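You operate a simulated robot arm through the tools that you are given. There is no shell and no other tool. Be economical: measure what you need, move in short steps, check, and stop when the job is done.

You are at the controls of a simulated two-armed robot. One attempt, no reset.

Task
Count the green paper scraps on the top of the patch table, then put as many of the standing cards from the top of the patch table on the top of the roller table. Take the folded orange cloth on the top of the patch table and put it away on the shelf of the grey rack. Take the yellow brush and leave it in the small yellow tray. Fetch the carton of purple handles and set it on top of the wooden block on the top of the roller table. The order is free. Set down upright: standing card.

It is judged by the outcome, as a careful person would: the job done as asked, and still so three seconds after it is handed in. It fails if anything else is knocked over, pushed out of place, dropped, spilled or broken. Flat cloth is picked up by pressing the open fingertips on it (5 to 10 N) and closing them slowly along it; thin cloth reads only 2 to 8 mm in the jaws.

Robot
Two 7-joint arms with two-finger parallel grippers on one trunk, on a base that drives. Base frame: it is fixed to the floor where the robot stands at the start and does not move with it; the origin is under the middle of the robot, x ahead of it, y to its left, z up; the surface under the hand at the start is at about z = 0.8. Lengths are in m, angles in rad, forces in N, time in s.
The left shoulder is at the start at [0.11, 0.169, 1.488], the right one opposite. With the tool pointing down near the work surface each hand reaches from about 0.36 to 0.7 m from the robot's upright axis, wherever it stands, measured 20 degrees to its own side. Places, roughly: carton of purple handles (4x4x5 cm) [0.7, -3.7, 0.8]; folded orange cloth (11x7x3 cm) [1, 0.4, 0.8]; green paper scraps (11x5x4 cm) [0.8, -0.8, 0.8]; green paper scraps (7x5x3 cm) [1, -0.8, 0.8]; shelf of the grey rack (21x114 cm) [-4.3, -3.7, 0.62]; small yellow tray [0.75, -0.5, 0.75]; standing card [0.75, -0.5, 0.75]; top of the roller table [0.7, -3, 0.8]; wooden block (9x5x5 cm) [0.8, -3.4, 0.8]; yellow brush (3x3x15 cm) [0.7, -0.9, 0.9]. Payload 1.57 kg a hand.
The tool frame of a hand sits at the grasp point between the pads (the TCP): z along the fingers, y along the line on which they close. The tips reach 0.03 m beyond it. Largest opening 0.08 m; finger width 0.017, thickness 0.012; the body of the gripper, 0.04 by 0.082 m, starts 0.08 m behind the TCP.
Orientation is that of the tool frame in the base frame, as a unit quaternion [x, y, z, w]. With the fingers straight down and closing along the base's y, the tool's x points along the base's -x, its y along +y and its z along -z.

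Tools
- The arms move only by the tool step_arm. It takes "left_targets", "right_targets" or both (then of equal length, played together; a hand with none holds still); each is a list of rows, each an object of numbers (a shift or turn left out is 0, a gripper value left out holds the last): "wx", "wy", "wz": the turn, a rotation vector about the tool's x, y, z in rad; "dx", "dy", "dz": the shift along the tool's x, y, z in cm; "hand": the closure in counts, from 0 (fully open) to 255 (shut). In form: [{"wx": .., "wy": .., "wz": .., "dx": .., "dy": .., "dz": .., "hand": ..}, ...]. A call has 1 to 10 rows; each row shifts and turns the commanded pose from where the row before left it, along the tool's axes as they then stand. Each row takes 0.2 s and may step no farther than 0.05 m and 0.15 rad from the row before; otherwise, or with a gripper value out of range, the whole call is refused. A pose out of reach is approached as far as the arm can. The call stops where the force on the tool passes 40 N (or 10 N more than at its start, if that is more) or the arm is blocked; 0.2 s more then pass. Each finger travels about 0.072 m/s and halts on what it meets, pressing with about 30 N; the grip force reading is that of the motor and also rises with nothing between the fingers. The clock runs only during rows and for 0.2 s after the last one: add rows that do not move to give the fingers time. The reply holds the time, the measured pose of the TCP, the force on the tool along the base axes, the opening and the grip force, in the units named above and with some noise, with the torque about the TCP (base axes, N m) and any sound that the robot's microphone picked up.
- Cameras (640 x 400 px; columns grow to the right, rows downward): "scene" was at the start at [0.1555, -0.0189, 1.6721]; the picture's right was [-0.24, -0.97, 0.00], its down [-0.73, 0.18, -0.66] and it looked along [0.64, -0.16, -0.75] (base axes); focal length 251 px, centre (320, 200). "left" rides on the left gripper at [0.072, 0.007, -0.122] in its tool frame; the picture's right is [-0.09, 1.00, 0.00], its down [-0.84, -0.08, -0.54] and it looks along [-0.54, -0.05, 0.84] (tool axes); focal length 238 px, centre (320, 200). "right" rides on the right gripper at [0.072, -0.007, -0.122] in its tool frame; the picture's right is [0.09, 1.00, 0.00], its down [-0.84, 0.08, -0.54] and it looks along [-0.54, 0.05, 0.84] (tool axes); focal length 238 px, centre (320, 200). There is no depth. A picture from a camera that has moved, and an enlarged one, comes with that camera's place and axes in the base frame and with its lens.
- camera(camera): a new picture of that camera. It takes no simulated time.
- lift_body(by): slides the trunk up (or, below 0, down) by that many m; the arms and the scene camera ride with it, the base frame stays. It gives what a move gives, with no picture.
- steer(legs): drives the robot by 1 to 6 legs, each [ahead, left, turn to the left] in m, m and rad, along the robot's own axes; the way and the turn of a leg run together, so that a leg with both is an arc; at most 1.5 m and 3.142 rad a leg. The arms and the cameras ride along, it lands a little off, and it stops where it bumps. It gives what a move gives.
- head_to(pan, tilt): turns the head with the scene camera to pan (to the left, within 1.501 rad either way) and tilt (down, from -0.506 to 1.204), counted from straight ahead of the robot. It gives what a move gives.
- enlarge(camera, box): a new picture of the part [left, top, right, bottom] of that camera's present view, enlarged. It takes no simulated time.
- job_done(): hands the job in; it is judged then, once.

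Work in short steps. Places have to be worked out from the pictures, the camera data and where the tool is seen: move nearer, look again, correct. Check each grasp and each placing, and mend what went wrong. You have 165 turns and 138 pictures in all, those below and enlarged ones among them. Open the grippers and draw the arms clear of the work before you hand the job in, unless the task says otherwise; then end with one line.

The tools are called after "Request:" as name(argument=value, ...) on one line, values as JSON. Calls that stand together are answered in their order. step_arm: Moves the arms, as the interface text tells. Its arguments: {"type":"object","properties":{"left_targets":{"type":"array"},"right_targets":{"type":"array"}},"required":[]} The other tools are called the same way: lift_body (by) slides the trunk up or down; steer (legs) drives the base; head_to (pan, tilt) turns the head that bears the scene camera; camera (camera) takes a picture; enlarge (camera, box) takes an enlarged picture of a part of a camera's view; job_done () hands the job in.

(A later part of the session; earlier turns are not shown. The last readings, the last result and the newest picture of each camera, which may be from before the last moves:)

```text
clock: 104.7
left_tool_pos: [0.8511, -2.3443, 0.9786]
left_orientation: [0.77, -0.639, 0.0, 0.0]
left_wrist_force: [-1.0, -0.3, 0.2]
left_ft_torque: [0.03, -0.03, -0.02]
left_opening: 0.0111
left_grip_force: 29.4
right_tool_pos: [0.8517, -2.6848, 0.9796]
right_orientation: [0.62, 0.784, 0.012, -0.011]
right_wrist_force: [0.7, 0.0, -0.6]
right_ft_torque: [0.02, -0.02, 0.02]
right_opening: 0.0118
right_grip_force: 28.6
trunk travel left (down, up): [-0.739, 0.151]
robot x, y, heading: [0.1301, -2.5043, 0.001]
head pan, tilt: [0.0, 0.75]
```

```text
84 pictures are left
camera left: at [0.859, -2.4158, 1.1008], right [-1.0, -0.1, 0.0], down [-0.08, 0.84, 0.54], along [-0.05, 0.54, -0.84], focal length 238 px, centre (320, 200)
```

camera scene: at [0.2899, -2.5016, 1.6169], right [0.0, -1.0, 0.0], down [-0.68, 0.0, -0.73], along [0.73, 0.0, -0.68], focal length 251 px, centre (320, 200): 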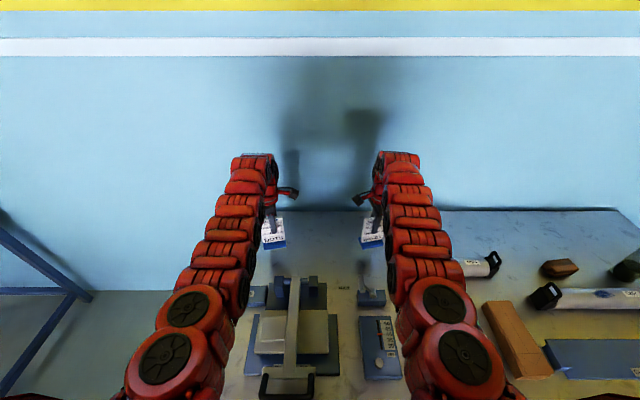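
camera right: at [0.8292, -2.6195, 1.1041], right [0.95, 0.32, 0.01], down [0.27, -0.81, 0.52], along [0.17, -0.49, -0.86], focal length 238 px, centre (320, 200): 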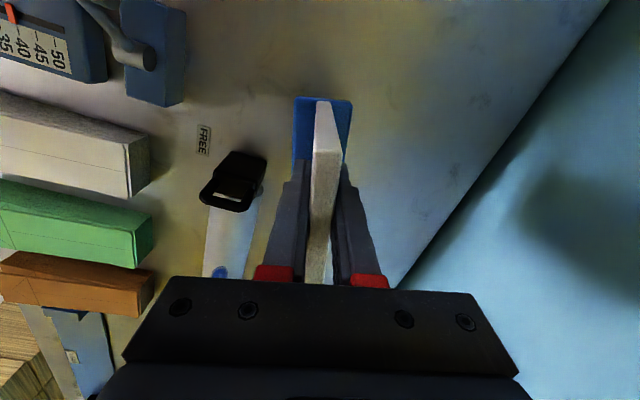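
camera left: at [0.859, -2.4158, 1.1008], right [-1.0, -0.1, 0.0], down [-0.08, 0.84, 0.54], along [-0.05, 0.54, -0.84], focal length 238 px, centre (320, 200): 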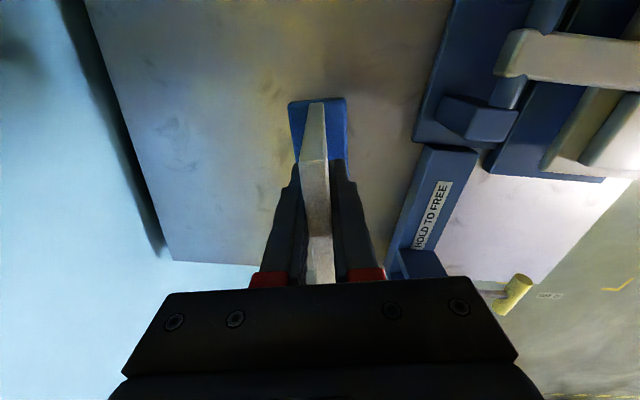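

Request:
lift_body(by=-0.068)

Request:
lift_body(by=-0.008)

```text
clock: 105.8
left_tool_pos: [0.8514, -2.3442, 0.9119]
left_orientation: [0.77, -0.638, -0.001, 0.001]
left_wrist_force: [0.0, -0.2, -1.0]
left_ft_torque: [0.0, 0.01, 0.03]
left_opening: 0.0115
left_grip_force: 29.0
right_tool_pos: [0.8513, -2.6835, 0.9119]
right_orientation: [0.621, 0.784, 0.012, -0.011]
right_wrist_force: [0.1, 0.1, -1.2]
right_ft_torque: [0.02, 0.02, -0.04]
right_opening: 0.0113
right_grip_force: 28.4
trunk travel left (down, up): [-0.671, 0.219]
robot x, y, heading: [0.128, -2.4995, -0.003]
head pan, tilt: [0.0, 0.75]
```

```text
clock: 106.4
left_tool_pos: [0.8516, -2.343, 0.9028]
left_orientation: [0.77, -0.639, -0.001, 0.0]
left_wrist_force: [1.2, -0.3, -0.2]
left_ft_torque: [0.01, 0.0, -0.03]
left_opening: 0.0114
left_grip_force: 28.9
right_tool_pos: [0.8521, -2.6839, 0.9041]
right_orientation: [0.62, 0.784, 0.012, -0.009]
right_wrist_force: [-0.2, -0.6, -0.8]
right_ft_torque: [-0.01, -0.01, -0.01]
right_opening: 0.0112
right_grip_force: 28.8
trunk travel left (down, up): [-0.663, 0.227]
robot x, y, heading: [0.1286, -2.5004, 0.0]
head pan, tilt: [0.0, 0.75]
```

Not touching yet; continue in 3 mm steps.

Request:
lift_body(by=-0.003)

Request:
lift_body(by=-0.003)

Request:
lift_body(by=-0.002)

```text
clock: 106.9
left_tool_pos: [0.8506, -2.3437, 0.8999]
left_orientation: [0.77, -0.639, 0.0, 0.001]
left_wrist_force: [-0.6, 0.6, 0.0]
left_ft_torque: [0.03, 0.0, -0.02]
left_opening: 0.0112
left_grip_force: 28.8
right_tool_pos: [0.8515, -2.6843, 0.9017]
right_orientation: [0.62, 0.784, 0.013, -0.009]
right_wrist_force: [0.4, 0.4, 1.5]
right_ft_torque: [-0.11, 0.04, 0.01]
right_opening: 0.0114
right_grip_force: 28.9
trunk travel left (down, up): [-0.66, 0.23]
robot x, y, heading: [0.1307, -2.4975, 0.004]
head pan, tilt: [0.0, 0.75]
```

```text
clock: 107.4
left_tool_pos: [0.8493, -2.3434, 0.9011]
left_orientation: [0.77, -0.638, 0.002, -0.001]
left_wrist_force: [3.6, -1.0, 12.5]
left_ft_torque: [0.16, 0.03, -0.01]
left_opening: 0.0114
left_grip_force: 28.9
right_tool_pos: [0.851, -2.6839, 0.9019]
right_orientation: [0.619, 0.785, 0.013, -0.009]
right_wrist_force: [3.3, 0.5, 14.8]
right_ft_torque: [-0.6, -0.1, 0.09]
right_opening: 0.0114
right_grip_force: 28.9
trunk travel left (down, up): [-0.657, 0.233]
robot x, y, heading: [0.1254, -2.5022, 0.004]
head pan, tilt: [0.0, 0.75]
```

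```text
clock: 107.9
left_tool_pos: [0.8506, -2.3433, 0.8987]
left_orientation: [0.77, -0.638, 0.002, -0.002]
left_wrist_force: [7.2, -0.9, 24.2]
left_ft_torque: [0.03, -0.09, 0.0]
left_opening: 0.0118
left_grip_force: 28.7
right_tool_pos: [0.8509, -2.683, 0.8997]
right_orientation: [0.619, 0.785, 0.014, -0.008]
right_wrist_force: [7.7, 1.1, 24.9]
right_ft_torque: [0.08, -0.17, 0.02]
right_opening: 0.0123
right_grip_force: 29.3
trunk travel left (down, up): [-0.655, 0.235]
robot x, y, heading: [0.1303, -2.5028, 0.001]
head pan, tilt: [0.0, 0.75]
```

Both bases are on the table. Relieve a bit, open the fingers, and rise.

Request:
lift_body(by=0.003)

Request:
step_arm(left_targets=[{"hand": 225}, {"hand": 200}, {"hand": 160}, {"hand": 110}, {}, {}], right_targets=[{"hand": 225}, {"hand": 200}, {"hand": 160}, {"hand": 110}, {}, {}])

Request:
lift_body(by=0.23)

Request:
camera(camera="scene")

```text
clock: 108.4
left_tool_pos: [0.8482, -2.3456, 0.898]
left_orientation: [0.77, -0.638, -0.001, 0.001]
left_wrist_force: [3.7, -0.9, 14.2]
left_ft_torque: [-0.24, -0.27, 0.01]
left_opening: 0.0111
left_grip_force: 29.2
right_tool_pos: [0.8492, -2.6833, 0.8995]
right_orientation: [0.62, 0.785, 0.013, -0.011]
right_wrist_force: [2.5, 0.9, 13.2]
right_ft_torque: [-0.04, -0.08, -0.02]
right_opening: 0.0114
right_grip_force: 28.8
trunk travel left (down, up): [-0.658, 0.232]
robot x, y, heading: [0.128, -2.5008, -0.0]
head pan, tilt: [0.0, 0.75]
```

```text
clock: 109.8
left_tool_pos: [0.8507, -2.3435, 0.8986]
left_orientation: [0.77, -0.638, 0.0, 0.0]
left_wrist_force: [0.3, 0.5, -0.6]
left_ft_torque: [0.02, -0.01, -0.02]
left_opening: 0.0452
left_grip_force: 0.1
right_tool_pos: [0.8517, -2.684, 0.898]
right_orientation: [0.62, 0.784, 0.011, -0.011]
right_wrist_force: [-0.5, 0.7, 0.3]
right_ft_torque: [0.0, 0.01, 0.02]
right_opening: 0.0456
right_grip_force: 0.0
trunk travel left (down, up): [-0.658, 0.232]
robot x, y, heading: [0.1273, -2.4988, -0.001]
head pan, tilt: [0.0, 0.75]
```

```text
clock: 112.3
left_tool_pos: [0.8525, -2.3442, 1.1282]
left_orientation: [0.77, -0.638, -0.001, 0.001]
left_wrist_force: [0.2, -0.4, -0.8]
left_ft_torque: [0.01, 0.03, 0.02]
left_opening: 0.0454
left_grip_force: 0.0
right_tool_pos: [0.8509, -2.6843, 1.1285]
right_orientation: [0.62, 0.784, 0.012, -0.011]
right_wrist_force: [0.7, -0.3, -0.1]
right_ft_torque: [0.0, 0.0, 0.04]
right_opening: 0.0456
right_grip_force: 0.1
trunk travel left (down, up): [-0.888, 0.002]
robot x, y, heading: [0.1302, -2.5031, -0.004]
head pan, tilt: [0.0, 0.75]
```

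```text
83 pictures are left
camera scene: at [0.2902, -2.5016, 1.7658], right [0.0, -1.0, 0.0], down [-0.68, 0.0, -0.73], along [0.73, 0.0, -0.68], focal length 251 px, centre (320, 200)
```

scene: 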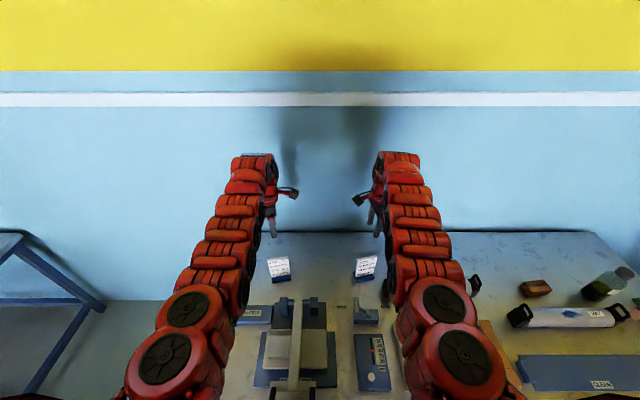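

Both cards stand upright on the roller table. Back out and go for the carton of purple handles.

Request:
steer(legs=[[-0.5, 0, 0], [0, -0.88, 0]])

Request:
head_to(pan=-0.1, tilt=0.75)

Request:
camera(camera="scene")

```text
clock: 119.5
left_tool_pos: [0.3383, -3.2598, 1.1283]
left_orientation: [0.762, -0.648, -0.001, 0.001]
left_wrist_force: [0.3, 0.5, 1.2]
left_ft_torque: [0.01, 0.01, -0.01]
left_opening: 0.0455
left_grip_force: 0.1
right_tool_pos: [0.3304, -3.5986, 1.1283]
right_orientation: [0.63, 0.776, 0.012, -0.01]
right_wrist_force: [0.8, -0.1, -0.3]
right_ft_torque: [0.01, 0.01, 0.0]
right_opening: 0.0454
right_grip_force: 0.1
trunk travel left (down, up): [-0.888, 0.002]
robot x, y, heading: [-0.3902, -3.3974, -0.025]
head pan, tilt: [0.0, 0.75]
```

```text
clock: 120.2
left_tool_pos: [0.3388, -3.2595, 1.129]
left_orientation: [0.762, -0.647, 0.0, 0.001]
left_wrist_force: [0.7, -0.1, 0.3]
left_ft_torque: [-0.01, 0.01, 0.01]
left_opening: 0.0455
left_grip_force: 0.1
right_tool_pos: [0.331, -3.6004, 1.1283]
right_orientation: [0.63, 0.777, 0.012, -0.011]
right_wrist_force: [-0.1, -0.1, -0.7]
right_ft_torque: [0.03, 0.0, 0.0]
right_opening: 0.0456
right_grip_force: 0.1
trunk travel left (down, up): [-0.888, 0.002]
robot x, y, heading: [-0.3883, -3.4009, -0.027]
head pan, tilt: [-0.099, 0.75]
```

```text
82 pictures are left
camera scene: at [-0.2267, -3.4121, 1.7658], right [-0.12, -0.99, 0.0], down [-0.68, 0.09, -0.73], along [0.73, -0.09, -0.68], focal length 251 px, centre (320, 200)
```

scene: 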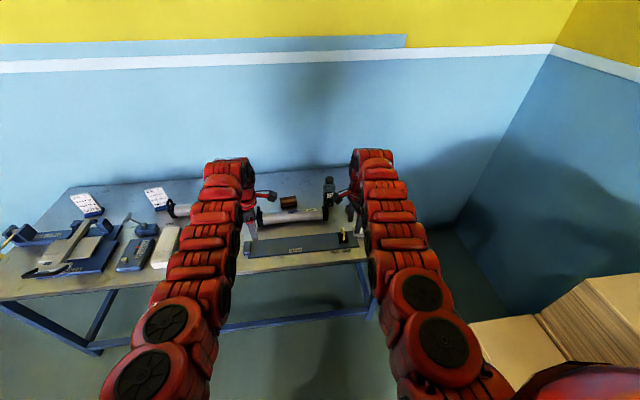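

Request:
steer(legs=[[0.25, 0.05, 0.027]])

Request:
camera(camera="right")

Request:
camera(camera="scene")

```text
clock: 122.0
left_tool_pos: [0.5772, -3.1983, 1.129]
left_orientation: [0.77, -0.638, -0.001, 0.0]
left_wrist_force: [-0.4, 0.1, 0.6]
left_ft_torque: [0.02, 0.02, 0.03]
left_opening: 0.0456
left_grip_force: 0.2
right_tool_pos: [0.5787, -3.539, 1.1301]
right_orientation: [0.621, 0.783, 0.013, -0.011]
right_wrist_force: [-0.3, 0.5, 0.3]
right_ft_torque: [-0.01, -0.01, -0.02]
right_opening: 0.0452
right_grip_force: 0.0
trunk travel left (down, up): [-0.888, 0.002]
robot x, y, heading: [-0.141, -3.3514, -0.008]
head pan, tilt: [-0.099, 0.75]
```

```text
81 pictures are left
camera right: at [0.5563, -3.4738, 1.2537], right [0.95, 0.32, 0.01], down [0.27, -0.81, 0.52], along [0.17, -0.49, -0.86], focal length 238 px, centre (320, 200)
```

right: 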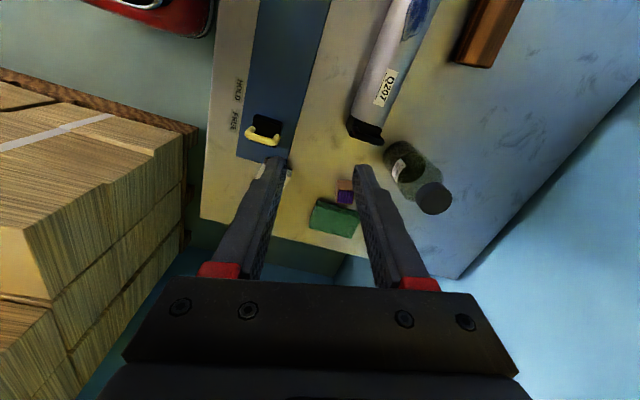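

```text
80 pictures are left
camera scene: at [0.0165, -3.3626, 1.7661], right [-0.1, -0.99, 0.0], down [-0.68, 0.07, -0.73], along [0.73, -0.08, -0.68], focal length 251 px, centre (320, 200)
```

scene: 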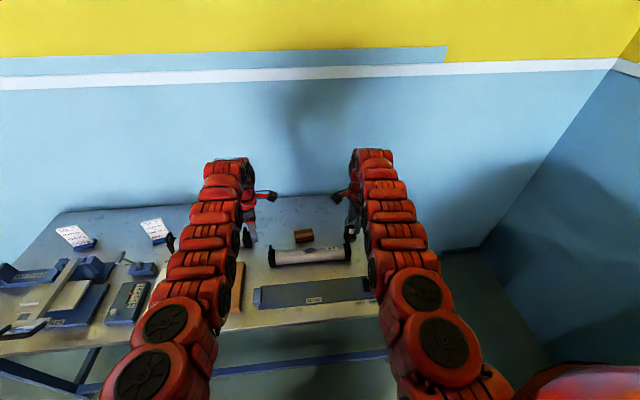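

Request:
enlarge(camera="right", box=[230, 90, 470, 270])

```text
2.22 times, centred on (350, 180) of right
camera zoom: at [0.5563, -3.4738, 1.2537], right [0.95, 0.32, 0.01], down [0.27, -0.81, 0.52], along [0.17, -0.49, -0.86], focal length 530 px, centre (253, 244)
```

zoom: 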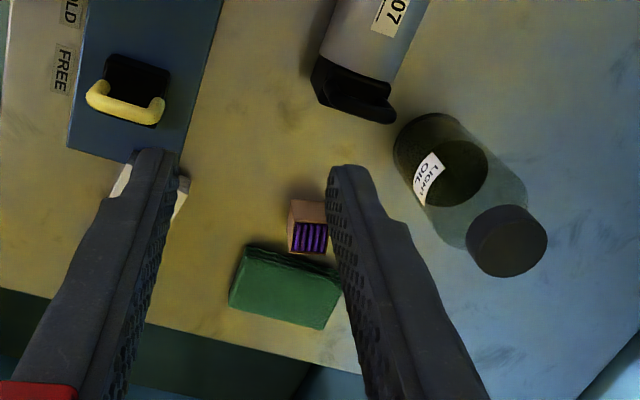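

Carton at about (0.683,−3.68), aligned with the tool yaw. Retract both hands a bit, drive in, and lower the trunk.

Request:
step_arm(left_targets=[{"dy": 3.3, "dx": -0.6}, {"dy": 3.3, "dx": -0.6}, {"dy": 3.3, "dx": -0.6, "dz": -2}, {"dz": -3}, {}], right_targets=[{"dy": -3.6, "dx": -1.2}, {"dy": -3.6, "dx": -1.2}, {"dy": -3.6, "dx": -1.2}, {"hand": 48}, {}])

Request:
steer(legs=[[0.2, -0.08, 0.008]])

Request:
lift_body(by=-0.08)

Request:
camera(camera="right")

```text
clock: 123.2
left_tool_pos: [0.501, -3.1958, 1.159]
left_orientation: [0.769, -0.639, 0.0, 0.001]
left_wrist_force: [-0.3, -0.1, -0.7]
left_ft_torque: [-0.02, 0.02, 0.03]
left_opening: 0.0457
left_grip_force: 0.0
left hand out of reach, approached as far as the arm can: row 1, 3, 4
right_tool_pos: [0.4896, -3.5966, 1.1282]
right_orientation: [0.621, 0.784, 0.011, -0.011]
right_wrist_force: [0.3, 0.0, 0.3]
right_ft_torque: [-0.02, 0.02, -0.02]
right_opening: 0.0652
right_grip_force: 0.0
right hand out of reach, approached as far as the arm can: row 3
trunk travel left (down, up): [-0.888, 0.002]
robot x, y, heading: [-0.1442, -3.3562, -0.006]
head pan, tilt: [-0.099, 0.75]
```

```text
clock: 124.9
left_tool_pos: [0.698, -3.2721, 1.16]
left_orientation: [0.772, -0.636, 0.0, 0.0]
left_wrist_force: [0.8, 0.3, 0.3]
left_ft_torque: [-0.01, -0.01, 0.01]
left_opening: 0.0453
left_grip_force: 0.1
right_tool_pos: [0.6903, -3.6713, 1.1279]
right_orientation: [0.619, 0.786, 0.012, -0.01]
right_wrist_force: [-0.1, -0.6, -0.5]
right_ft_torque: [0.0, -0.01, -0.02]
right_opening: 0.0651
right_grip_force: 0.1
trunk travel left (down, up): [-0.888, 0.002]
robot x, y, heading: [0.0587, -3.4295, 0.006]
head pan, tilt: [-0.099, 0.75]
```

```text
clock: 126.1
left_tool_pos: [0.6995, -3.2729, 1.0786]
left_orientation: [0.772, -0.636, -0.001, 0.0]
left_wrist_force: [0.3, 0.2, -0.1]
left_ft_torque: [0.0, 0.0, 0.01]
left_opening: 0.0455
left_grip_force: 0.0
right_tool_pos: [0.6913, -3.6715, 1.0457]
right_orientation: [0.619, 0.786, 0.011, -0.012]
right_wrist_force: [0.4, -0.1, 0.3]
right_ft_torque: [-0.02, 0.01, 0.0]
right_opening: 0.065
right_grip_force: 0.1
trunk travel left (down, up): [-0.808, 0.082]
robot x, y, heading: [0.0541, -3.4311, 0.001]
head pan, tilt: [-0.099, 0.75]
```

```text
78 pictures are left
camera right: at [0.6686, -3.6083, 1.1708], right [0.95, 0.32, 0.01], down [0.27, -0.81, 0.52], along [0.17, -0.49, -0.86], focal length 238 px, centre (320, 200)
```

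right: 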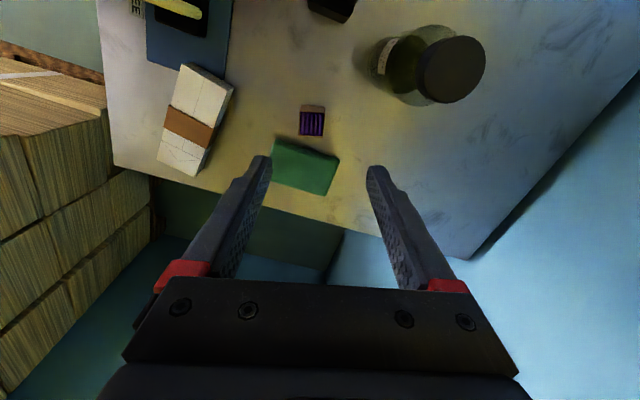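

Request:
step_arm(right_targets=[{"dx": -1.5, "dy": -1.0}, {"dz": 4}, {"dz": 4}, {"dz": 4}, {}])

Request:
camera(camera="right")

```text
clock: 127.3
left_tool_pos: [0.7001, -3.2713, 1.0793]
left_orientation: [0.771, -0.636, 0.0, 0.0]
left_wrist_force: [0.1, -0.6, -0.2]
left_ft_torque: [0.0, 0.0, -0.06]
left_opening: 0.0452
left_grip_force: 0.0
right_tool_pos: [0.685, -3.6857, 0.9253]
right_orientation: [0.619, 0.785, 0.012, -0.012]
right_wrist_force: [0.8, -0.1, -0.3]
right_ft_torque: [-0.02, 0.0, 0.0]
right_opening: 0.0649
right_grip_force: 0.1
trunk travel left (down, up): [-0.808, 0.082]
robot x, y, heading: [0.0574, -3.4312, 0.007]
head pan, tilt: [-0.099, 0.75]
```

```text
77 pictures are left
camera right: at [0.6621, -3.621, 1.0492], right [0.95, 0.32, 0.01], down [0.27, -0.81, 0.52], along [0.17, -0.49, -0.86], focal length 238 px, centre (320, 200)
```

right: 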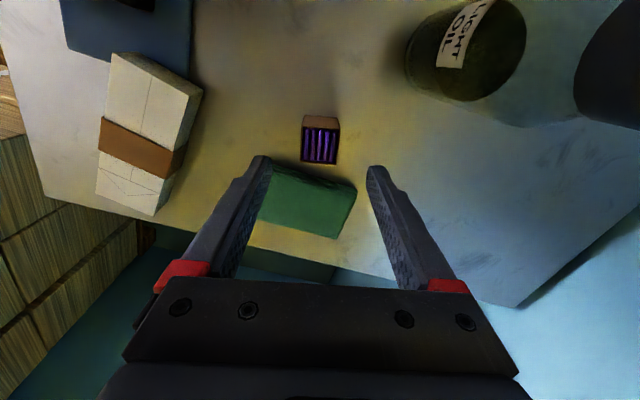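

Centred. Descend and grip.

Request:
step_arm(right_targets=[{"dz": 4}, {"dz": 3}, {"dz": 1}, {"hand": 110}, {"hand": 150}, {"hand": 200}, {"hand": 255}, {}])

Request:
camera(camera="right")

```text
clock: 129.1
left_tool_pos: [0.7, -3.2727, 1.0784]
left_orientation: [0.772, -0.635, -0.001, 0.002]
left_wrist_force: [0.2, 0.5, -1.1]
left_ft_torque: [-0.02, 0.01, 0.01]
left_opening: 0.0457
left_grip_force: 0.1
right_tool_pos: [0.6839, -3.6822, 0.8455]
right_orientation: [0.618, 0.786, 0.012, -0.011]
right_wrist_force: [-0.8, 0.6, 0.1]
right_ft_torque: [0.01, 0.02, 0.01]
right_opening: 0.0328
right_grip_force: 30.3
trunk travel left (down, up): [-0.808, 0.082]
robot x, y, heading: [0.0551, -3.4304, 0.004]
head pan, tilt: [-0.099, 0.75]
```

```text
76 pictures are left
camera right: at [0.6621, -3.6178, 0.9694], right [0.95, 0.32, 0.01], down [0.27, -0.81, 0.52], along [0.17, -0.49, -0.86], focal length 238 px, centre (320, 200)
```

right: 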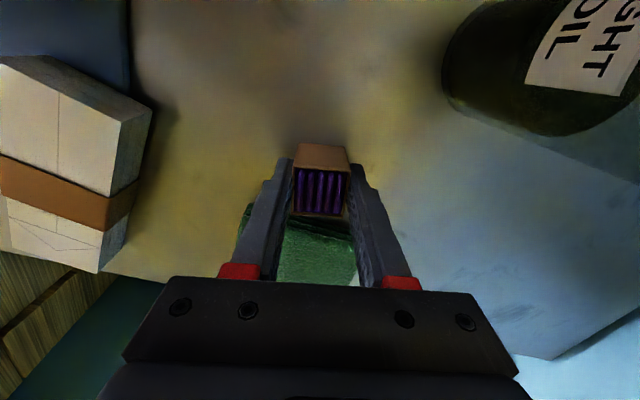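

Carton gripped. Lift and move over toward the wooden block.

Request:
lift_body(by=0.08)

Request:
step_arm(right_targets=[{"dz": -4}, {"dz": -4}, {"dz": -4}, {"dz": -4}, {}])

Request:
steer(legs=[[-0.15, 0.3, 0]])

Request:
head_to(pan=0.0, tilt=0.85)

Request:
camera(camera="scene")

Request:
camera(camera="right")

```text
clock: 130.2
left_tool_pos: [0.7002, -3.2723, 1.1582]
left_orientation: [0.772, -0.636, -0.001, 0.001]
left_wrist_force: [-0.1, -0.1, 0.4]
left_ft_torque: [0.0, -0.02, -0.04]
left_opening: 0.0455
left_grip_force: 0.1
right_tool_pos: [0.6837, -3.6824, 0.9256]
right_orientation: [0.617, 0.787, 0.01, -0.011]
right_wrist_force: [-0.4, 0.0, -1.5]
right_ft_torque: [0.02, 0.03, 0.01]
right_opening: 0.0331
right_grip_force: 30.8
trunk travel left (down, up): [-0.888, 0.002]
robot x, y, heading: [0.0553, -3.4285, 0.006]
head pan, tilt: [-0.099, 0.75]
```

```text
clock: 131.4
left_tool_pos: [0.7008, -3.2725, 1.1592]
left_orientation: [0.771, -0.636, 0.0, 0.001]
left_wrist_force: [0.8, 0.0, 0.1]
left_ft_torque: [0.0, 0.02, -0.01]
left_opening: 0.0456
left_grip_force: 0.1
right_tool_pos: [0.6825, -3.6905, 1.0864]
right_orientation: [0.618, 0.786, 0.01, -0.013]
right_wrist_force: [-0.2, 0.9, -0.6]
right_ft_torque: [-0.02, 0.02, 0.04]
right_opening: 0.0329
right_grip_force: 29.3
trunk travel left (down, up): [-0.888, 0.002]
robot x, y, heading: [0.056, -3.4286, 0.001]
head pan, tilt: [-0.099, 0.75]
```

```text
clock: 133.6
left_tool_pos: [0.5538, -2.9819, 1.1589]
left_orientation: [0.769, -0.64, -0.001, 0.0]
left_wrist_force: [0.7, -0.3, 0.4]
left_ft_torque: [0.03, -0.01, 0.01]
left_opening: 0.0454
left_grip_force: 0.0
right_tool_pos: [0.5353, -3.397, 1.0856]
right_orientation: [0.621, 0.784, 0.012, -0.011]
right_wrist_force: [-0.7, -1.3, -1.3]
right_ft_torque: [-0.03, -0.01, 0.0]
right_opening: 0.0329
right_grip_force: 30.6
trunk travel left (down, up): [-0.888, 0.002]
robot x, y, heading: [-0.0922, -3.1351, -0.007]
head pan, tilt: [-0.099, 0.75]
```

```text
clock: 134.3
left_tool_pos: [0.5528, -2.9799, 1.1583]
left_orientation: [0.769, -0.639, -0.001, 0.001]
left_wrist_force: [1.1, 0.5, 0.3]
left_ft_torque: [0.01, -0.02, 0.0]
left_opening: 0.0457
left_grip_force: 0.0
right_tool_pos: [0.5342, -3.3958, 1.0864]
right_orientation: [0.622, 0.783, 0.011, -0.012]
right_wrist_force: [-0.1, 0.1, -1.2]
right_ft_torque: [-0.03, 0.01, -0.02]
right_opening: 0.033
right_grip_force: 30.3
trunk travel left (down, up): [-0.888, 0.002]
robot x, y, heading: [-0.0919, -3.1309, -0.004]
head pan, tilt: [0.0, 0.85]
```

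```text
75 pictures are left
camera scene: at [0.0659, -3.1331, 1.7579], right [0.0, -1.0, 0.0], down [-0.75, 0.0, -0.66], along [0.66, 0.0, -0.75], focal length 251 px, centre (320, 200)
```

scene: 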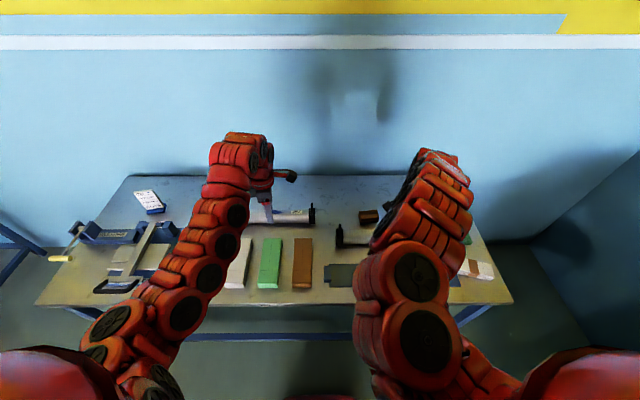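

```text
74 pictures are left
camera right: at [0.5124, -3.3318, 1.2099], right [0.95, 0.32, 0.01], down [0.27, -0.81, 0.52], along [0.17, -0.49, -0.86], focal length 238 px, centre (320, 200)
```

right: 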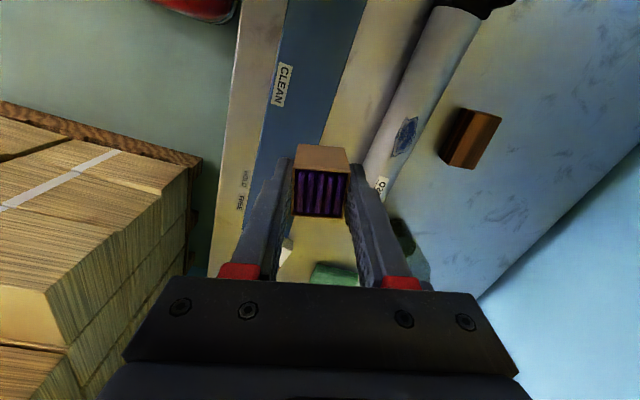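

Request:
enlarge(camera="right", box=[400, 80, 540, 190])

Request:
enlarge(camera="scene", box=[320, 180, 420, 260])

```text
3.64 times, centred on (470, 135) of right
camera zoom: at [0.5124, -3.3318, 1.2099], right [0.95, 0.32, 0.01], down [0.27, -0.81, 0.52], along [0.17, -0.49, -0.86], focal length 867 px, centre (-226, 436)
```

zoom: 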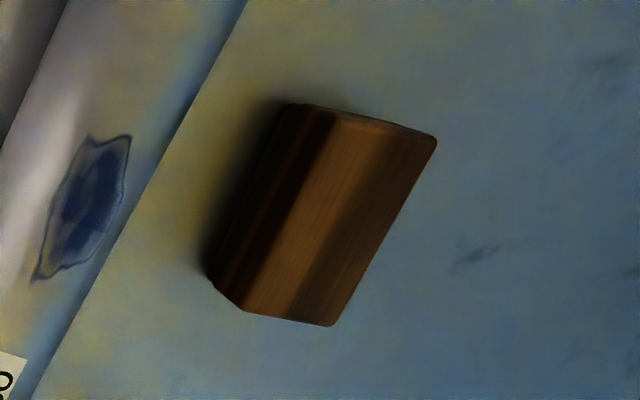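

```text
5.00 times, centred on (370, 220) of scene
camera zoom: at [0.0659, -3.1331, 1.7579], right [0.0, -1.0, 0.0], down [-0.75, 0.0, -0.66], along [0.66, 0.0, -0.75], focal length 1253 px, centre (70, 100)
```

zoom: 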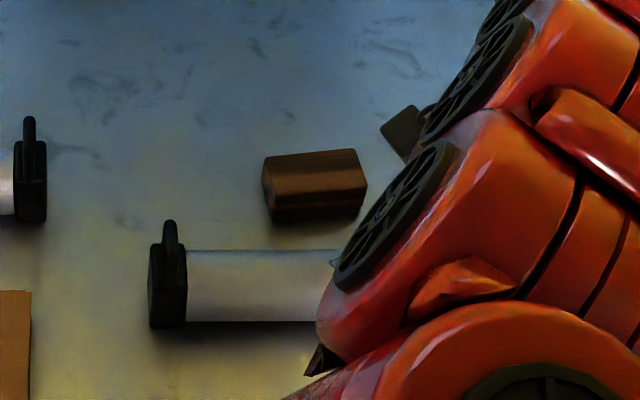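

Block top centre is at (0.777,−3.361), z≈0.85, yaw ~8°. Drive in and align the carton above it.

Request:
steer(legs=[[0.19, 0.035, 0.004]])

Request:
lift_body(by=-0.08)

Request:
step_arm(right_targets=[{"wz": 0.08}, {"dy": 2.5}, {"dy": 2.5}, {}])

Request:
camera(camera="right")

Request:
camera(camera="scene")

```text
clock: 135.9
left_tool_pos: [0.7424, -2.9412, 1.1603]
left_orientation: [0.771, -0.637, 0.001, 0.0]
left_wrist_force: [-0.1, -0.6, -0.2]
left_ft_torque: [0.0, -0.03, 0.0]
left_opening: 0.0452
left_grip_force: 0.0
right_tool_pos: [0.726, -3.3589, 1.0876]
right_orientation: [0.62, 0.785, 0.012, -0.011]
right_wrist_force: [0.5, -0.5, 0.7]
right_ft_torque: [0.03, 0.01, 0.02]
right_opening: 0.0328
right_grip_force: 30.3
trunk travel left (down, up): [-0.888, 0.002]
robot x, y, heading: [0.0978, -3.0948, 0.0]
head pan, tilt: [0.0, 0.85]
```

```text
clock: 137.0
left_tool_pos: [0.7447, -2.9422, 1.0789]
left_orientation: [0.77, -0.637, 0.0, 0.001]
left_wrist_force: [-0.3, 0.6, 0.0]
left_ft_torque: [-0.02, 0.0, 0.02]
left_opening: 0.0455
left_grip_force: 0.1
right_tool_pos: [0.7287, -3.358, 1.0067]
right_orientation: [0.62, 0.784, 0.011, -0.012]
right_wrist_force: [0.1, -0.1, -0.3]
right_ft_torque: [0.0, 0.01, -0.03]
right_opening: 0.0327
right_grip_force: 30.0
trunk travel left (down, up): [-0.808, 0.082]
robot x, y, heading: [0.1011, -3.0997, 0.001]
head pan, tilt: [0.0, 0.85]
```

```text
clock: 138.0
left_tool_pos: [0.7436, -2.9423, 1.08]
left_orientation: [0.771, -0.637, -0.001, 0.001]
left_wrist_force: [0.2, -0.2, -0.2]
left_ft_torque: [0.03, -0.03, -0.01]
left_opening: 0.0454
left_grip_force: 0.1
right_tool_pos: [0.7758, -3.3511, 1.0056]
right_orientation: [0.65, 0.76, 0.012, -0.013]
right_wrist_force: [-0.1, -0.7, -0.5]
right_ft_torque: [0.0, 0.03, -0.01]
right_opening: 0.0331
right_grip_force: 29.6
trunk travel left (down, up): [-0.808, 0.082]
robot x, y, heading: [0.0984, -3.1002, 0.005]
head pan, tilt: [0.0, 0.85]
```

```text
71 pictures are left
camera right: at [0.759, -3.2845, 1.1292], right [0.97, 0.24, 0.0], down [0.21, -0.83, 0.51], along [0.13, -0.5, -0.86], focal length 238 px, centre (320, 200)
```

right: 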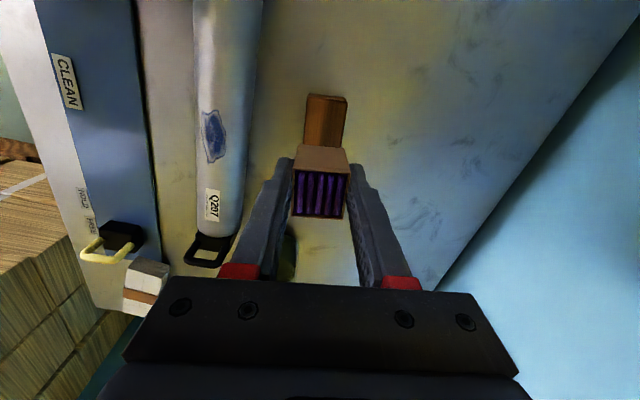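

```text
70 pictures are left
camera scene: at [0.2568, -3.0975, 1.6779], right [0.0, -1.0, 0.0], down [-0.75, 0.0, -0.66], along [0.66, 0.0, -0.75], focal length 251 px, centre (320, 200)
```

scene: 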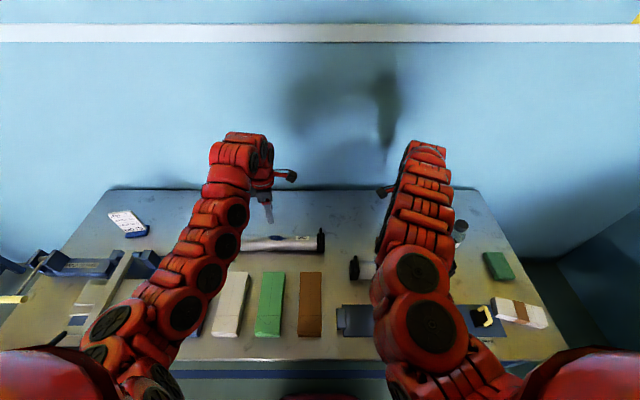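

Request:
enlarge(camera="right", box=[280, 80, 380, 160])

```text
5.00 times, centred on (330, 120) of right
camera zoom: at [0.759, -3.2845, 1.1292], right [0.97, 0.24, 0.0], down [0.21, -0.83, 0.51], along [0.13, -0.5, -0.86], focal length 1192 px, centre (270, 600)
```

zoom: 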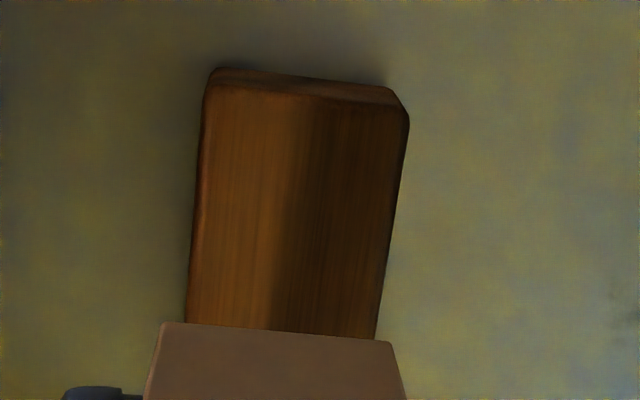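

Request:
step_arm(right_targets=[{"dy": 0.6, "dx": -1.6}, {"dz": 4}, {"dz": 3}, {"dz": 2.5}, {}])

Request:
camera(camera="right")

```text
clock: 139.2
left_tool_pos: [0.7428, -2.941, 1.0782]
left_orientation: [0.77, -0.638, 0.001, 0.001]
left_wrist_force: [0.1, 0.0, 0.2]
left_ft_torque: [-0.02, -0.01, 0.02]
left_opening: 0.0454
left_grip_force: 0.1
right_tool_pos: [0.7855, -3.3611, 0.9129]
right_orientation: [0.65, 0.759, 0.011, -0.011]
right_wrist_force: [-0.3, 0.7, 0.1]
right_ft_torque: [0.02, 0.0, -0.02]
right_opening: 0.033
right_grip_force: 29.8
trunk travel left (down, up): [-0.808, 0.082]
robot x, y, heading: [0.1021, -3.1011, 0.004]
head pan, tilt: [0.0, 0.85]
```

```text
68 pictures are left
camera right: at [0.7681, -3.2955, 1.0355], right [0.97, 0.24, 0.0], down [0.21, -0.83, 0.52], along [0.13, -0.5, -0.86], focal length 238 px, centre (320, 200)
```

right: 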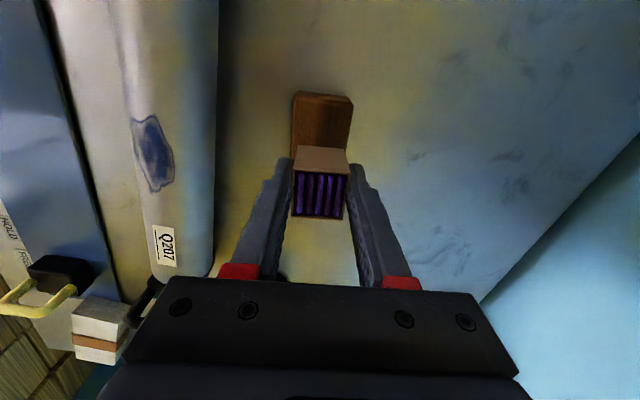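

Aligned. Lower to contact.

Request:
step_arm(right_targets=[{"dz": 0.8}, {"dz": 0.4}, {}])

Request:
step_arm(right_targets=[{"dz": 0.4}, {"dz": 0.3}])

```text
clock: 140.0
left_tool_pos: [0.7442, -2.9415, 1.0791]
left_orientation: [0.771, -0.637, 0.0, 0.002]
left_wrist_force: [-0.8, 0.3, -0.8]
left_ft_torque: [0.01, -0.02, -0.02]
left_opening: 0.0456
left_grip_force: 0.2
right_tool_pos: [0.7802, -3.3603, 0.9001]
right_orientation: [0.651, 0.759, 0.011, -0.013]
right_wrist_force: [0.8, -0.2, -1.2]
right_ft_torque: [0.02, 0.03, 0.0]
right_opening: 0.0329
right_grip_force: 30.3
right hand out of reach, approached as far as the arm can: row 1
trunk travel left (down, up): [-0.808, 0.082]
robot x, y, heading: [0.105, -3.0964, 0.001]
head pan, tilt: [0.0, 0.85]
```

```text
clock: 140.6
left_tool_pos: [0.7449, -2.9419, 1.0793]
left_orientation: [0.771, -0.637, -0.001, 0.0]
left_wrist_force: [0.4, 0.4, -0.1]
left_ft_torque: [0.02, 0.01, 0.02]
left_opening: 0.0458
left_grip_force: 0.1
right_tool_pos: [0.7788, -3.3588, 0.8975]
right_orientation: [0.651, 0.759, 0.011, -0.013]
right_wrist_force: [-0.1, 0.2, -0.6]
right_ft_torque: [-0.04, -0.01, 0.0]
right_opening: 0.0329
right_grip_force: 30.3
right hand out of reach, approached as far as the arm can: row 2
trunk travel left (down, up): [-0.808, 0.082]
robot x, y, heading: [0.099, -3.0998, 0.003]
head pan, tilt: [0.0, 0.85]
```

At reach limit; correct with the base by 7 mm and lower by the trunk.

Request:
steer(legs=[[0.008, 0, 0]])

Request:
lift_body(by=-0.003)

Request:
enlarge(camera="right", box=[240, 80, 400, 240])

```text
clock: 141.4
left_tool_pos: [0.7509, -2.9417, 1.0799]
left_orientation: [0.771, -0.637, 0.0, 0.0]
left_wrist_force: [0.2, 1.0, 0.2]
left_ft_torque: [-0.01, -0.04, 0.02]
left_opening: 0.0455
left_grip_force: 0.0
right_tool_pos: [0.7864, -3.3583, 0.8984]
right_orientation: [0.651, 0.759, 0.011, -0.011]
right_wrist_force: [-0.6, 0.3, -0.8]
right_ft_torque: [0.02, -0.06, 0.02]
right_opening: 0.0329
right_grip_force: 30.2
trunk travel left (down, up): [-0.808, 0.082]
robot x, y, heading: [0.112, -3.1001, 0.002]
head pan, tilt: [0.0, 0.85]
```

```text
clock: 141.9
left_tool_pos: [0.7505, -2.9424, 1.0764]
left_orientation: [0.771, -0.637, 0.0, 0.0]
left_wrist_force: [-0.7, -0.1, 0.4]
left_ft_torque: [0.03, -0.01, -0.02]
left_opening: 0.0454
left_grip_force: 0.1
right_tool_pos: [0.7872, -3.3586, 0.8934]
right_orientation: [0.651, 0.759, 0.011, -0.011]
right_wrist_force: [-0.3, -0.1, -0.2]
right_ft_torque: [0.01, -0.01, 0.04]
right_opening: 0.0331
right_grip_force: 29.9
trunk travel left (down, up): [-0.805, 0.085]
robot x, y, heading: [0.109, -3.1007, -0.001]
head pan, tilt: [0.0, 0.85]
```

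```text
2.50 times, centred on (320, 160) of right
camera zoom: at [0.7703, -3.293, 1.0189], right [0.97, 0.24, 0.0], down [0.21, -0.83, 0.51], along [0.13, -0.5, -0.86], focal length 596 px, centre (320, 300)
```

zoom: 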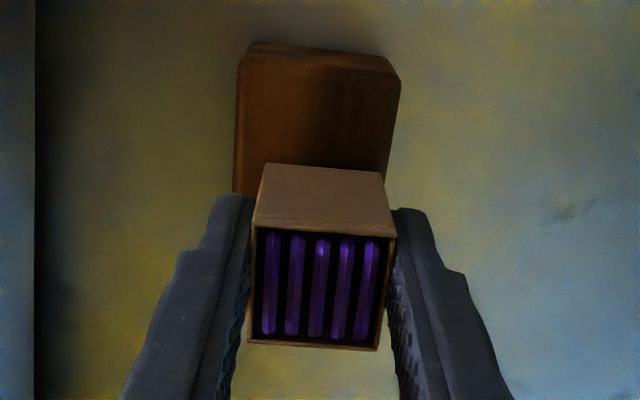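

Request:
step_arm(right_targets=[{"dy": -0.35}, {}])

Request:
lift_body(by=-0.003)

Request:
lift_body(by=-0.002)

```text
clock: 142.5
left_tool_pos: [0.7527, -2.9411, 1.0763]
left_orientation: [0.77, -0.637, -0.001, 0.001]
left_wrist_force: [0.9, -0.2, -0.1]
left_ft_torque: [-0.01, 0.0, 0.02]
left_opening: 0.0455
left_grip_force: 0.1
right_tool_pos: [0.7847, -3.3579, 0.8948]
right_orientation: [0.651, 0.759, 0.011, -0.012]
right_wrist_force: [0.7, 0.4, -0.3]
right_ft_torque: [0.01, 0.02, 0.01]
right_opening: 0.0327
right_grip_force: 29.8
trunk travel left (down, up): [-0.805, 0.085]
robot x, y, heading: [0.1081, -3.1012, 0.001]
head pan, tilt: [0.0, 0.85]
```

```text
clock: 143.0
left_tool_pos: [0.7517, -2.9421, 1.0736]
left_orientation: [0.77, -0.638, -0.001, 0.001]
left_wrist_force: [0.2, 0.2, -0.4]
left_ft_torque: [-0.01, -0.02, -0.05]
left_opening: 0.0454
left_grip_force: 0.0
right_tool_pos: [0.7841, -3.3595, 0.8914]
right_orientation: [0.65, 0.759, 0.012, -0.012]
right_wrist_force: [-0.7, 0.1, -0.7]
right_ft_torque: [0.02, -0.03, -0.01]
right_opening: 0.0328
right_grip_force: 30.1
trunk travel left (down, up): [-0.802, 0.088]
robot x, y, heading: [0.1053, -3.0944, 0.007]
head pan, tilt: [0.0, 0.85]
```

```text
clock: 143.5
left_tool_pos: [0.7516, -2.9419, 1.0702]
left_orientation: [0.77, -0.638, -0.001, 0.0]
left_wrist_force: [0.5, -0.6, 0.9]
left_ft_torque: [-0.05, 0.01, 0.04]
left_opening: 0.0457
left_grip_force: 0.1
right_tool_pos: [0.7845, -3.3605, 0.8894]
right_orientation: [0.651, 0.759, 0.011, -0.012]
right_wrist_force: [0.2, 0.2, -0.2]
right_ft_torque: [-0.01, 0.05, -0.01]
right_opening: 0.033
right_grip_force: 29.8
trunk travel left (down, up): [-0.8, 0.09]
robot x, y, heading: [0.1083, -3.0998, 0.004]
head pan, tilt: [0.0, 0.85]
```

No contact yet; keep lowering in small steps.

Request:
lift_body(by=-0.003)

Request:
lift_body(by=-0.002)

Request:
lift_body(by=-0.002)

Request:
enlarge(camera="right", box=[240, 80, 400, 240])

```text
clock: 144.1
left_tool_pos: [0.7508, -2.9416, 1.0685]
left_orientation: [0.77, -0.638, -0.001, 0.0]
left_wrist_force: [0.4, 0.0, 0.1]
left_ft_torque: [0.0, 0.03, 0.01]
left_opening: 0.0456
left_grip_force: 0.0
right_tool_pos: [0.7843, -3.359, 0.8861]
right_orientation: [0.651, 0.759, 0.01, -0.011]
right_wrist_force: [-1.8, -1.1, 5.0]
right_ft_torque: [0.05, 0.12, 0.04]
right_opening: 0.0329
right_grip_force: 30.2
trunk travel left (down, up): [-0.797, 0.093]
robot x, y, heading: [0.1103, -3.1005, 0.002]
head pan, tilt: [0.0, 0.85]
```

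```text
clock: 144.6
left_tool_pos: [0.7507, -2.9424, 1.068]
left_orientation: [0.77, -0.638, -0.001, 0.0]
left_wrist_force: [-0.2, -0.1, -0.4]
left_ft_torque: [0.0, 0.0, 0.01]
left_opening: 0.0453
left_grip_force: 0.1
right_tool_pos: [0.784, -3.3593, 0.8859]
right_orientation: [0.65, 0.759, 0.012, -0.01]
right_wrist_force: [-0.7, -0.9, 15.6]
right_ft_torque: [0.03, 0.14, -0.04]
right_opening: 0.0329
right_grip_force: 30.1
trunk travel left (down, up): [-0.795, 0.095]
robot x, y, heading: [0.1082, -3.0993, -0.001]
head pan, tilt: [0.0, 0.85]
```

```text
clock: 145.1
left_tool_pos: [0.7504, -2.9408, 1.0656]
left_orientation: [0.77, -0.638, 0.001, 0.0]
left_wrist_force: [0.0, 0.4, 0.0]
left_ft_torque: [-0.02, 0.01, 0.02]
left_opening: 0.0456
left_grip_force: 0.1
right_tool_pos: [0.783, -3.3597, 0.886]
right_orientation: [0.651, 0.759, 0.013, -0.009]
right_wrist_force: [4.1, -2.1, 29.1]
right_ft_torque: [-0.05, 0.0, 0.0]
right_opening: 0.0335
right_grip_force: 29.3
trunk travel left (down, up): [-0.793, 0.097]
robot x, y, heading: [0.1104, -3.0979, 0.005]
head pan, tilt: [0.0, 0.85]
```

```text
2.50 times, centred on (320, 160) of right
camera zoom: at [0.7662, -3.2929, 1.0094], right [0.97, 0.24, 0.01], down [0.2, -0.83, 0.52], along [0.13, -0.5, -0.86], focal length 596 px, centre (320, 300)
```

zoom: 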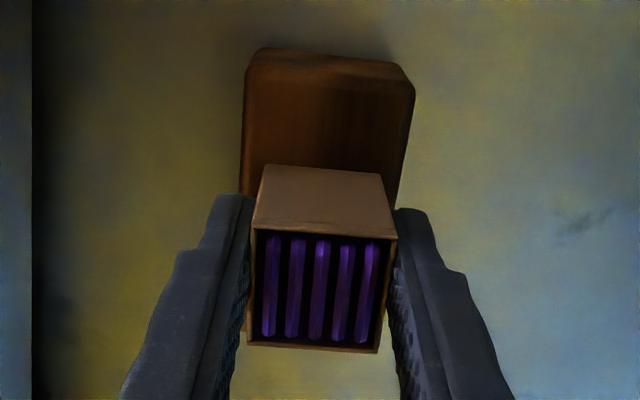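

Seated and centred on the block. Relieve, open slightly, check, and rise.

Request:
lift_body(by=0.004)

Request:
step_arm(right_targets=[{"hand": 145}, {"hand": 130}, {"hand": 100}, {"hand": 80}, {}])

Request:
lift_body(by=0.09)

Request:
step_arm(right_targets=[{"dz": -4}, {"dz": -4}, {"dz": -4}, {}])

Request:
camera(camera="right")

```text
clock: 145.6
left_tool_pos: [0.7508, -2.9414, 1.0675]
left_orientation: [0.77, -0.638, 0.0, 0.001]
left_wrist_force: [0.0, -0.1, 0.1]
left_ft_torque: [-0.01, -0.01, 0.0]
left_opening: 0.0453
left_grip_force: 0.1
right_tool_pos: [0.7814, -3.3578, 0.8863]
right_orientation: [0.65, 0.76, 0.011, -0.012]
right_wrist_force: [3.9, -1.1, 9.0]
right_ft_torque: [-0.02, -0.23, -0.02]
right_opening: 0.0329
right_grip_force: 30.3
trunk travel left (down, up): [-0.797, 0.093]
robot x, y, heading: [0.109, -3.0976, 0.007]
head pan, tilt: [0.0, 0.85]
```

```text
clock: 146.8
left_tool_pos: [0.7516, -2.9421, 1.0694]
left_orientation: [0.771, -0.637, 0.0, 0.001]
left_wrist_force: [0.9, 0.2, 0.4]
left_ft_torque: [0.01, 0.02, -0.01]
left_opening: 0.0451
left_grip_force: 0.1
right_tool_pos: [0.784, -3.3591, 0.8865]
right_orientation: [0.65, 0.76, 0.011, -0.013]
right_wrist_force: [0.3, 0.7, -0.5]
right_ft_torque: [0.03, 0.0, 0.03]
right_opening: 0.0547
right_grip_force: 0.1
trunk travel left (down, up): [-0.797, 0.093]
robot x, y, heading: [0.1057, -3.0946, 0.003]
head pan, tilt: [0.0, 0.85]
```

```text
clock: 148.1
left_tool_pos: [0.7521, -2.942, 1.1573]
left_orientation: [0.771, -0.637, 0.0, 0.001]
left_wrist_force: [-0.7, -0.3, 1.0]
left_ft_torque: [0.0, -0.02, 0.0]
left_opening: 0.0453
left_grip_force: 0.0
right_tool_pos: [0.7848, -3.3598, 0.9747]
right_orientation: [0.651, 0.759, 0.011, -0.013]
right_wrist_force: [0.5, 0.9, -0.6]
right_ft_torque: [0.03, 0.05, 0.04]
right_opening: 0.0546
right_grip_force: 0.1
trunk travel left (down, up): [-0.887, 0.003]
robot x, y, heading: [0.1073, -3.0975, -0.002]
head pan, tilt: [0.0, 0.85]
```

```text
clock: 149.1
left_tool_pos: [0.7528, -2.9425, 1.1581]
left_orientation: [0.77, -0.638, -0.001, 0.001]
left_wrist_force: [0.5, 0.7, 0.1]
left_ft_torque: [-0.01, 0.04, -0.03]
left_opening: 0.0453
left_grip_force: 0.1
right_tool_pos: [0.7854, -3.3655, 1.0975]
right_orientation: [0.65, 0.76, 0.012, -0.012]
right_wrist_force: [-0.5, -0.9, 0.1]
right_ft_torque: [-0.01, -0.02, 0.0]
right_opening: 0.055
right_grip_force: 0.1
trunk travel left (down, up): [-0.887, 0.003]
robot x, y, heading: [0.107, -3.0976, 0.001]
head pan, tilt: [0.0, 0.85]
```

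```text
65 pictures are left
camera right: at [0.7677, -3.2985, 1.2211], right [0.97, 0.24, 0.0], down [0.21, -0.83, 0.51], along [0.13, -0.5, -0.86], focal length 238 px, centre (320, 200)
```

right: 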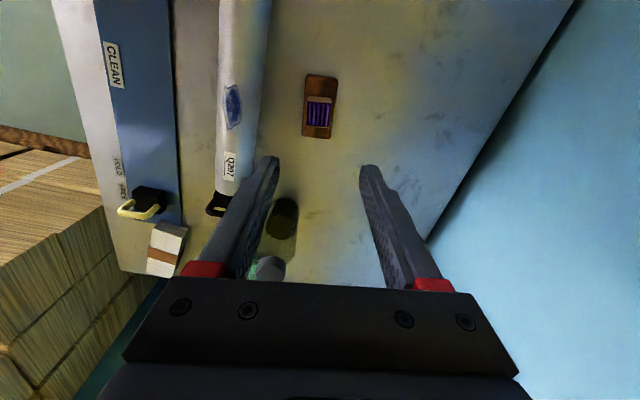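

Carton sits on the block. Now the orange cloth: I'll approach the patch table from its left end, since it's too deep from the front.

Request:
steer(legs=[[-0.7, 0, 0], [0, 1.4, 0], [0, 1.4, 0], [0, 1.3, 0]])

Request:
head_to(pan=0.2, tilt=0.5)

Request:
camera(camera="scene")

```text
clock: 167.1
left_tool_pos: [0.056, -0.0888, 1.1586]
left_orientation: [0.763, -0.647, -0.001, 0.001]
left_wrist_force: [-0.4, 0.1, 0.1]
left_ft_torque: [0.02, 0.0, -0.01]
left_opening: 0.0456
left_grip_force: 0.0
right_tool_pos: [0.0805, -0.5114, 1.0976]
right_orientation: [0.659, 0.752, 0.011, -0.011]
right_wrist_force: [0.2, 0.4, 0.4]
right_ft_torque: [-0.03, -0.01, 0.01]
right_opening: 0.055
right_grip_force: 0.1
trunk travel left (down, up): [-0.887, 0.003]
robot x, y, heading: [-0.5905, -0.2314, -0.024]
head pan, tilt: [0.0, 0.85]
stopped in leg 4: the robot was blocked; the commanded pose is now the measured one
```

```text
clock: 167.9
left_tool_pos: [0.0577, -0.0873, 1.157]
left_orientation: [0.763, -0.646, -0.002, 0.001]
left_wrist_force: [-0.4, 0.5, -1.0]
left_ft_torque: [0.01, 0.03, 0.02]
left_opening: 0.0459
left_grip_force: 0.0
right_tool_pos: [0.0813, -0.5122, 1.0974]
right_orientation: [0.659, 0.752, 0.01, -0.012]
right_wrist_force: [-0.1, -0.1, -0.3]
right_ft_torque: [-0.02, 0.0, -0.04]
right_opening: 0.0551
right_grip_force: 0.0
trunk travel left (down, up): [-0.887, 0.003]
robot x, y, heading: [-0.5883, -0.2289, -0.014]
head pan, tilt: [0.201, 0.499]
```

```text
64 pictures are left
camera scene: at [-0.4212, -0.2141, 1.7867], right [0.18, -0.98, 0.0], down [-0.47, -0.09, -0.88], along [0.86, 0.16, -0.48], focal length 251 px, centre (320, 200)
```

scene: 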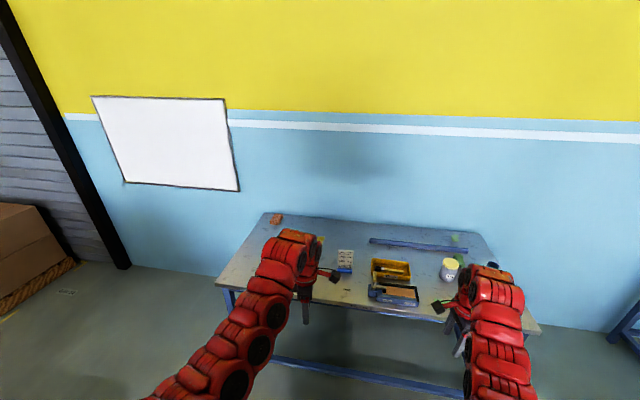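

Something blocked the base on the left; look that way.

Request:
steer(legs=[[0, -0.05, 0.014]])

Request:
head_to(pan=1.45, tilt=0.8)

Request:
camera(camera="scene")

```text
clock: 168.8
left_tool_pos: [0.0538, -0.1214, 1.1567]
left_orientation: [0.768, -0.64, 0.001, 0.003]
left_wrist_force: [0.2, 1.0, 0.5]
left_ft_torque: [-0.03, 0.0, 0.01]
left_opening: 0.0455
left_grip_force: 0.1
right_tool_pos: [0.0833, -0.5443, 1.0981]
right_orientation: [0.653, 0.757, 0.009, -0.011]
right_wrist_force: [-0.6, 0.7, -0.3]
right_ft_torque: [-0.07, -0.01, 0.03]
right_opening: 0.0548
right_grip_force: 0.1
trunk travel left (down, up): [-0.887, 0.003]
robot x, y, heading: [-0.593, -0.2793, -0.009]
head pan, tilt: [0.201, 0.499]
```

```text
clock: 170.3
left_tool_pos: [0.0532, -0.1283, 1.1581]
left_orientation: [0.768, -0.64, -0.001, 0.001]
left_wrist_force: [0.1, 0.4, -0.4]
left_ft_torque: [-0.01, 0.0, 0.0]
left_opening: 0.0456
left_grip_force: 0.1
right_tool_pos: [0.084, -0.5502, 1.097]
right_orientation: [0.654, 0.757, 0.011, -0.012]
right_wrist_force: [0.4, -0.1, -0.1]
right_ft_torque: [0.0, -0.01, -0.01]
right_opening: 0.0548
right_grip_force: 0.0
trunk travel left (down, up): [-0.887, 0.003]
robot x, y, heading: [-0.5881, -0.2797, -0.005]
head pan, tilt: [1.45, 0.799]
```

```text
63 pictures are left
camera scene: at [-0.501, -0.1992, 1.7609], right [0.99, -0.13, 0.0], down [-0.09, -0.71, -0.7], along [0.09, 0.69, -0.72], focal length 251 px, centre (320, 200)
```

scene: 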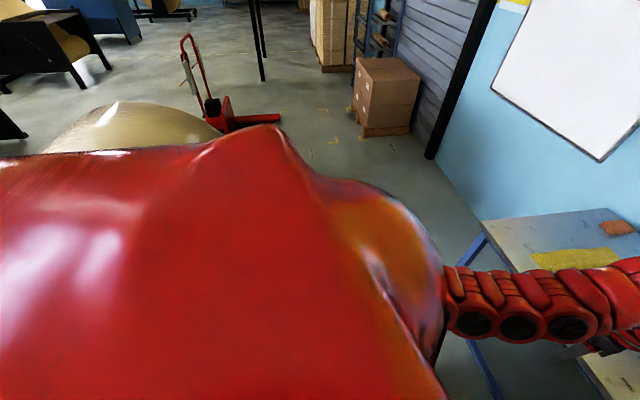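

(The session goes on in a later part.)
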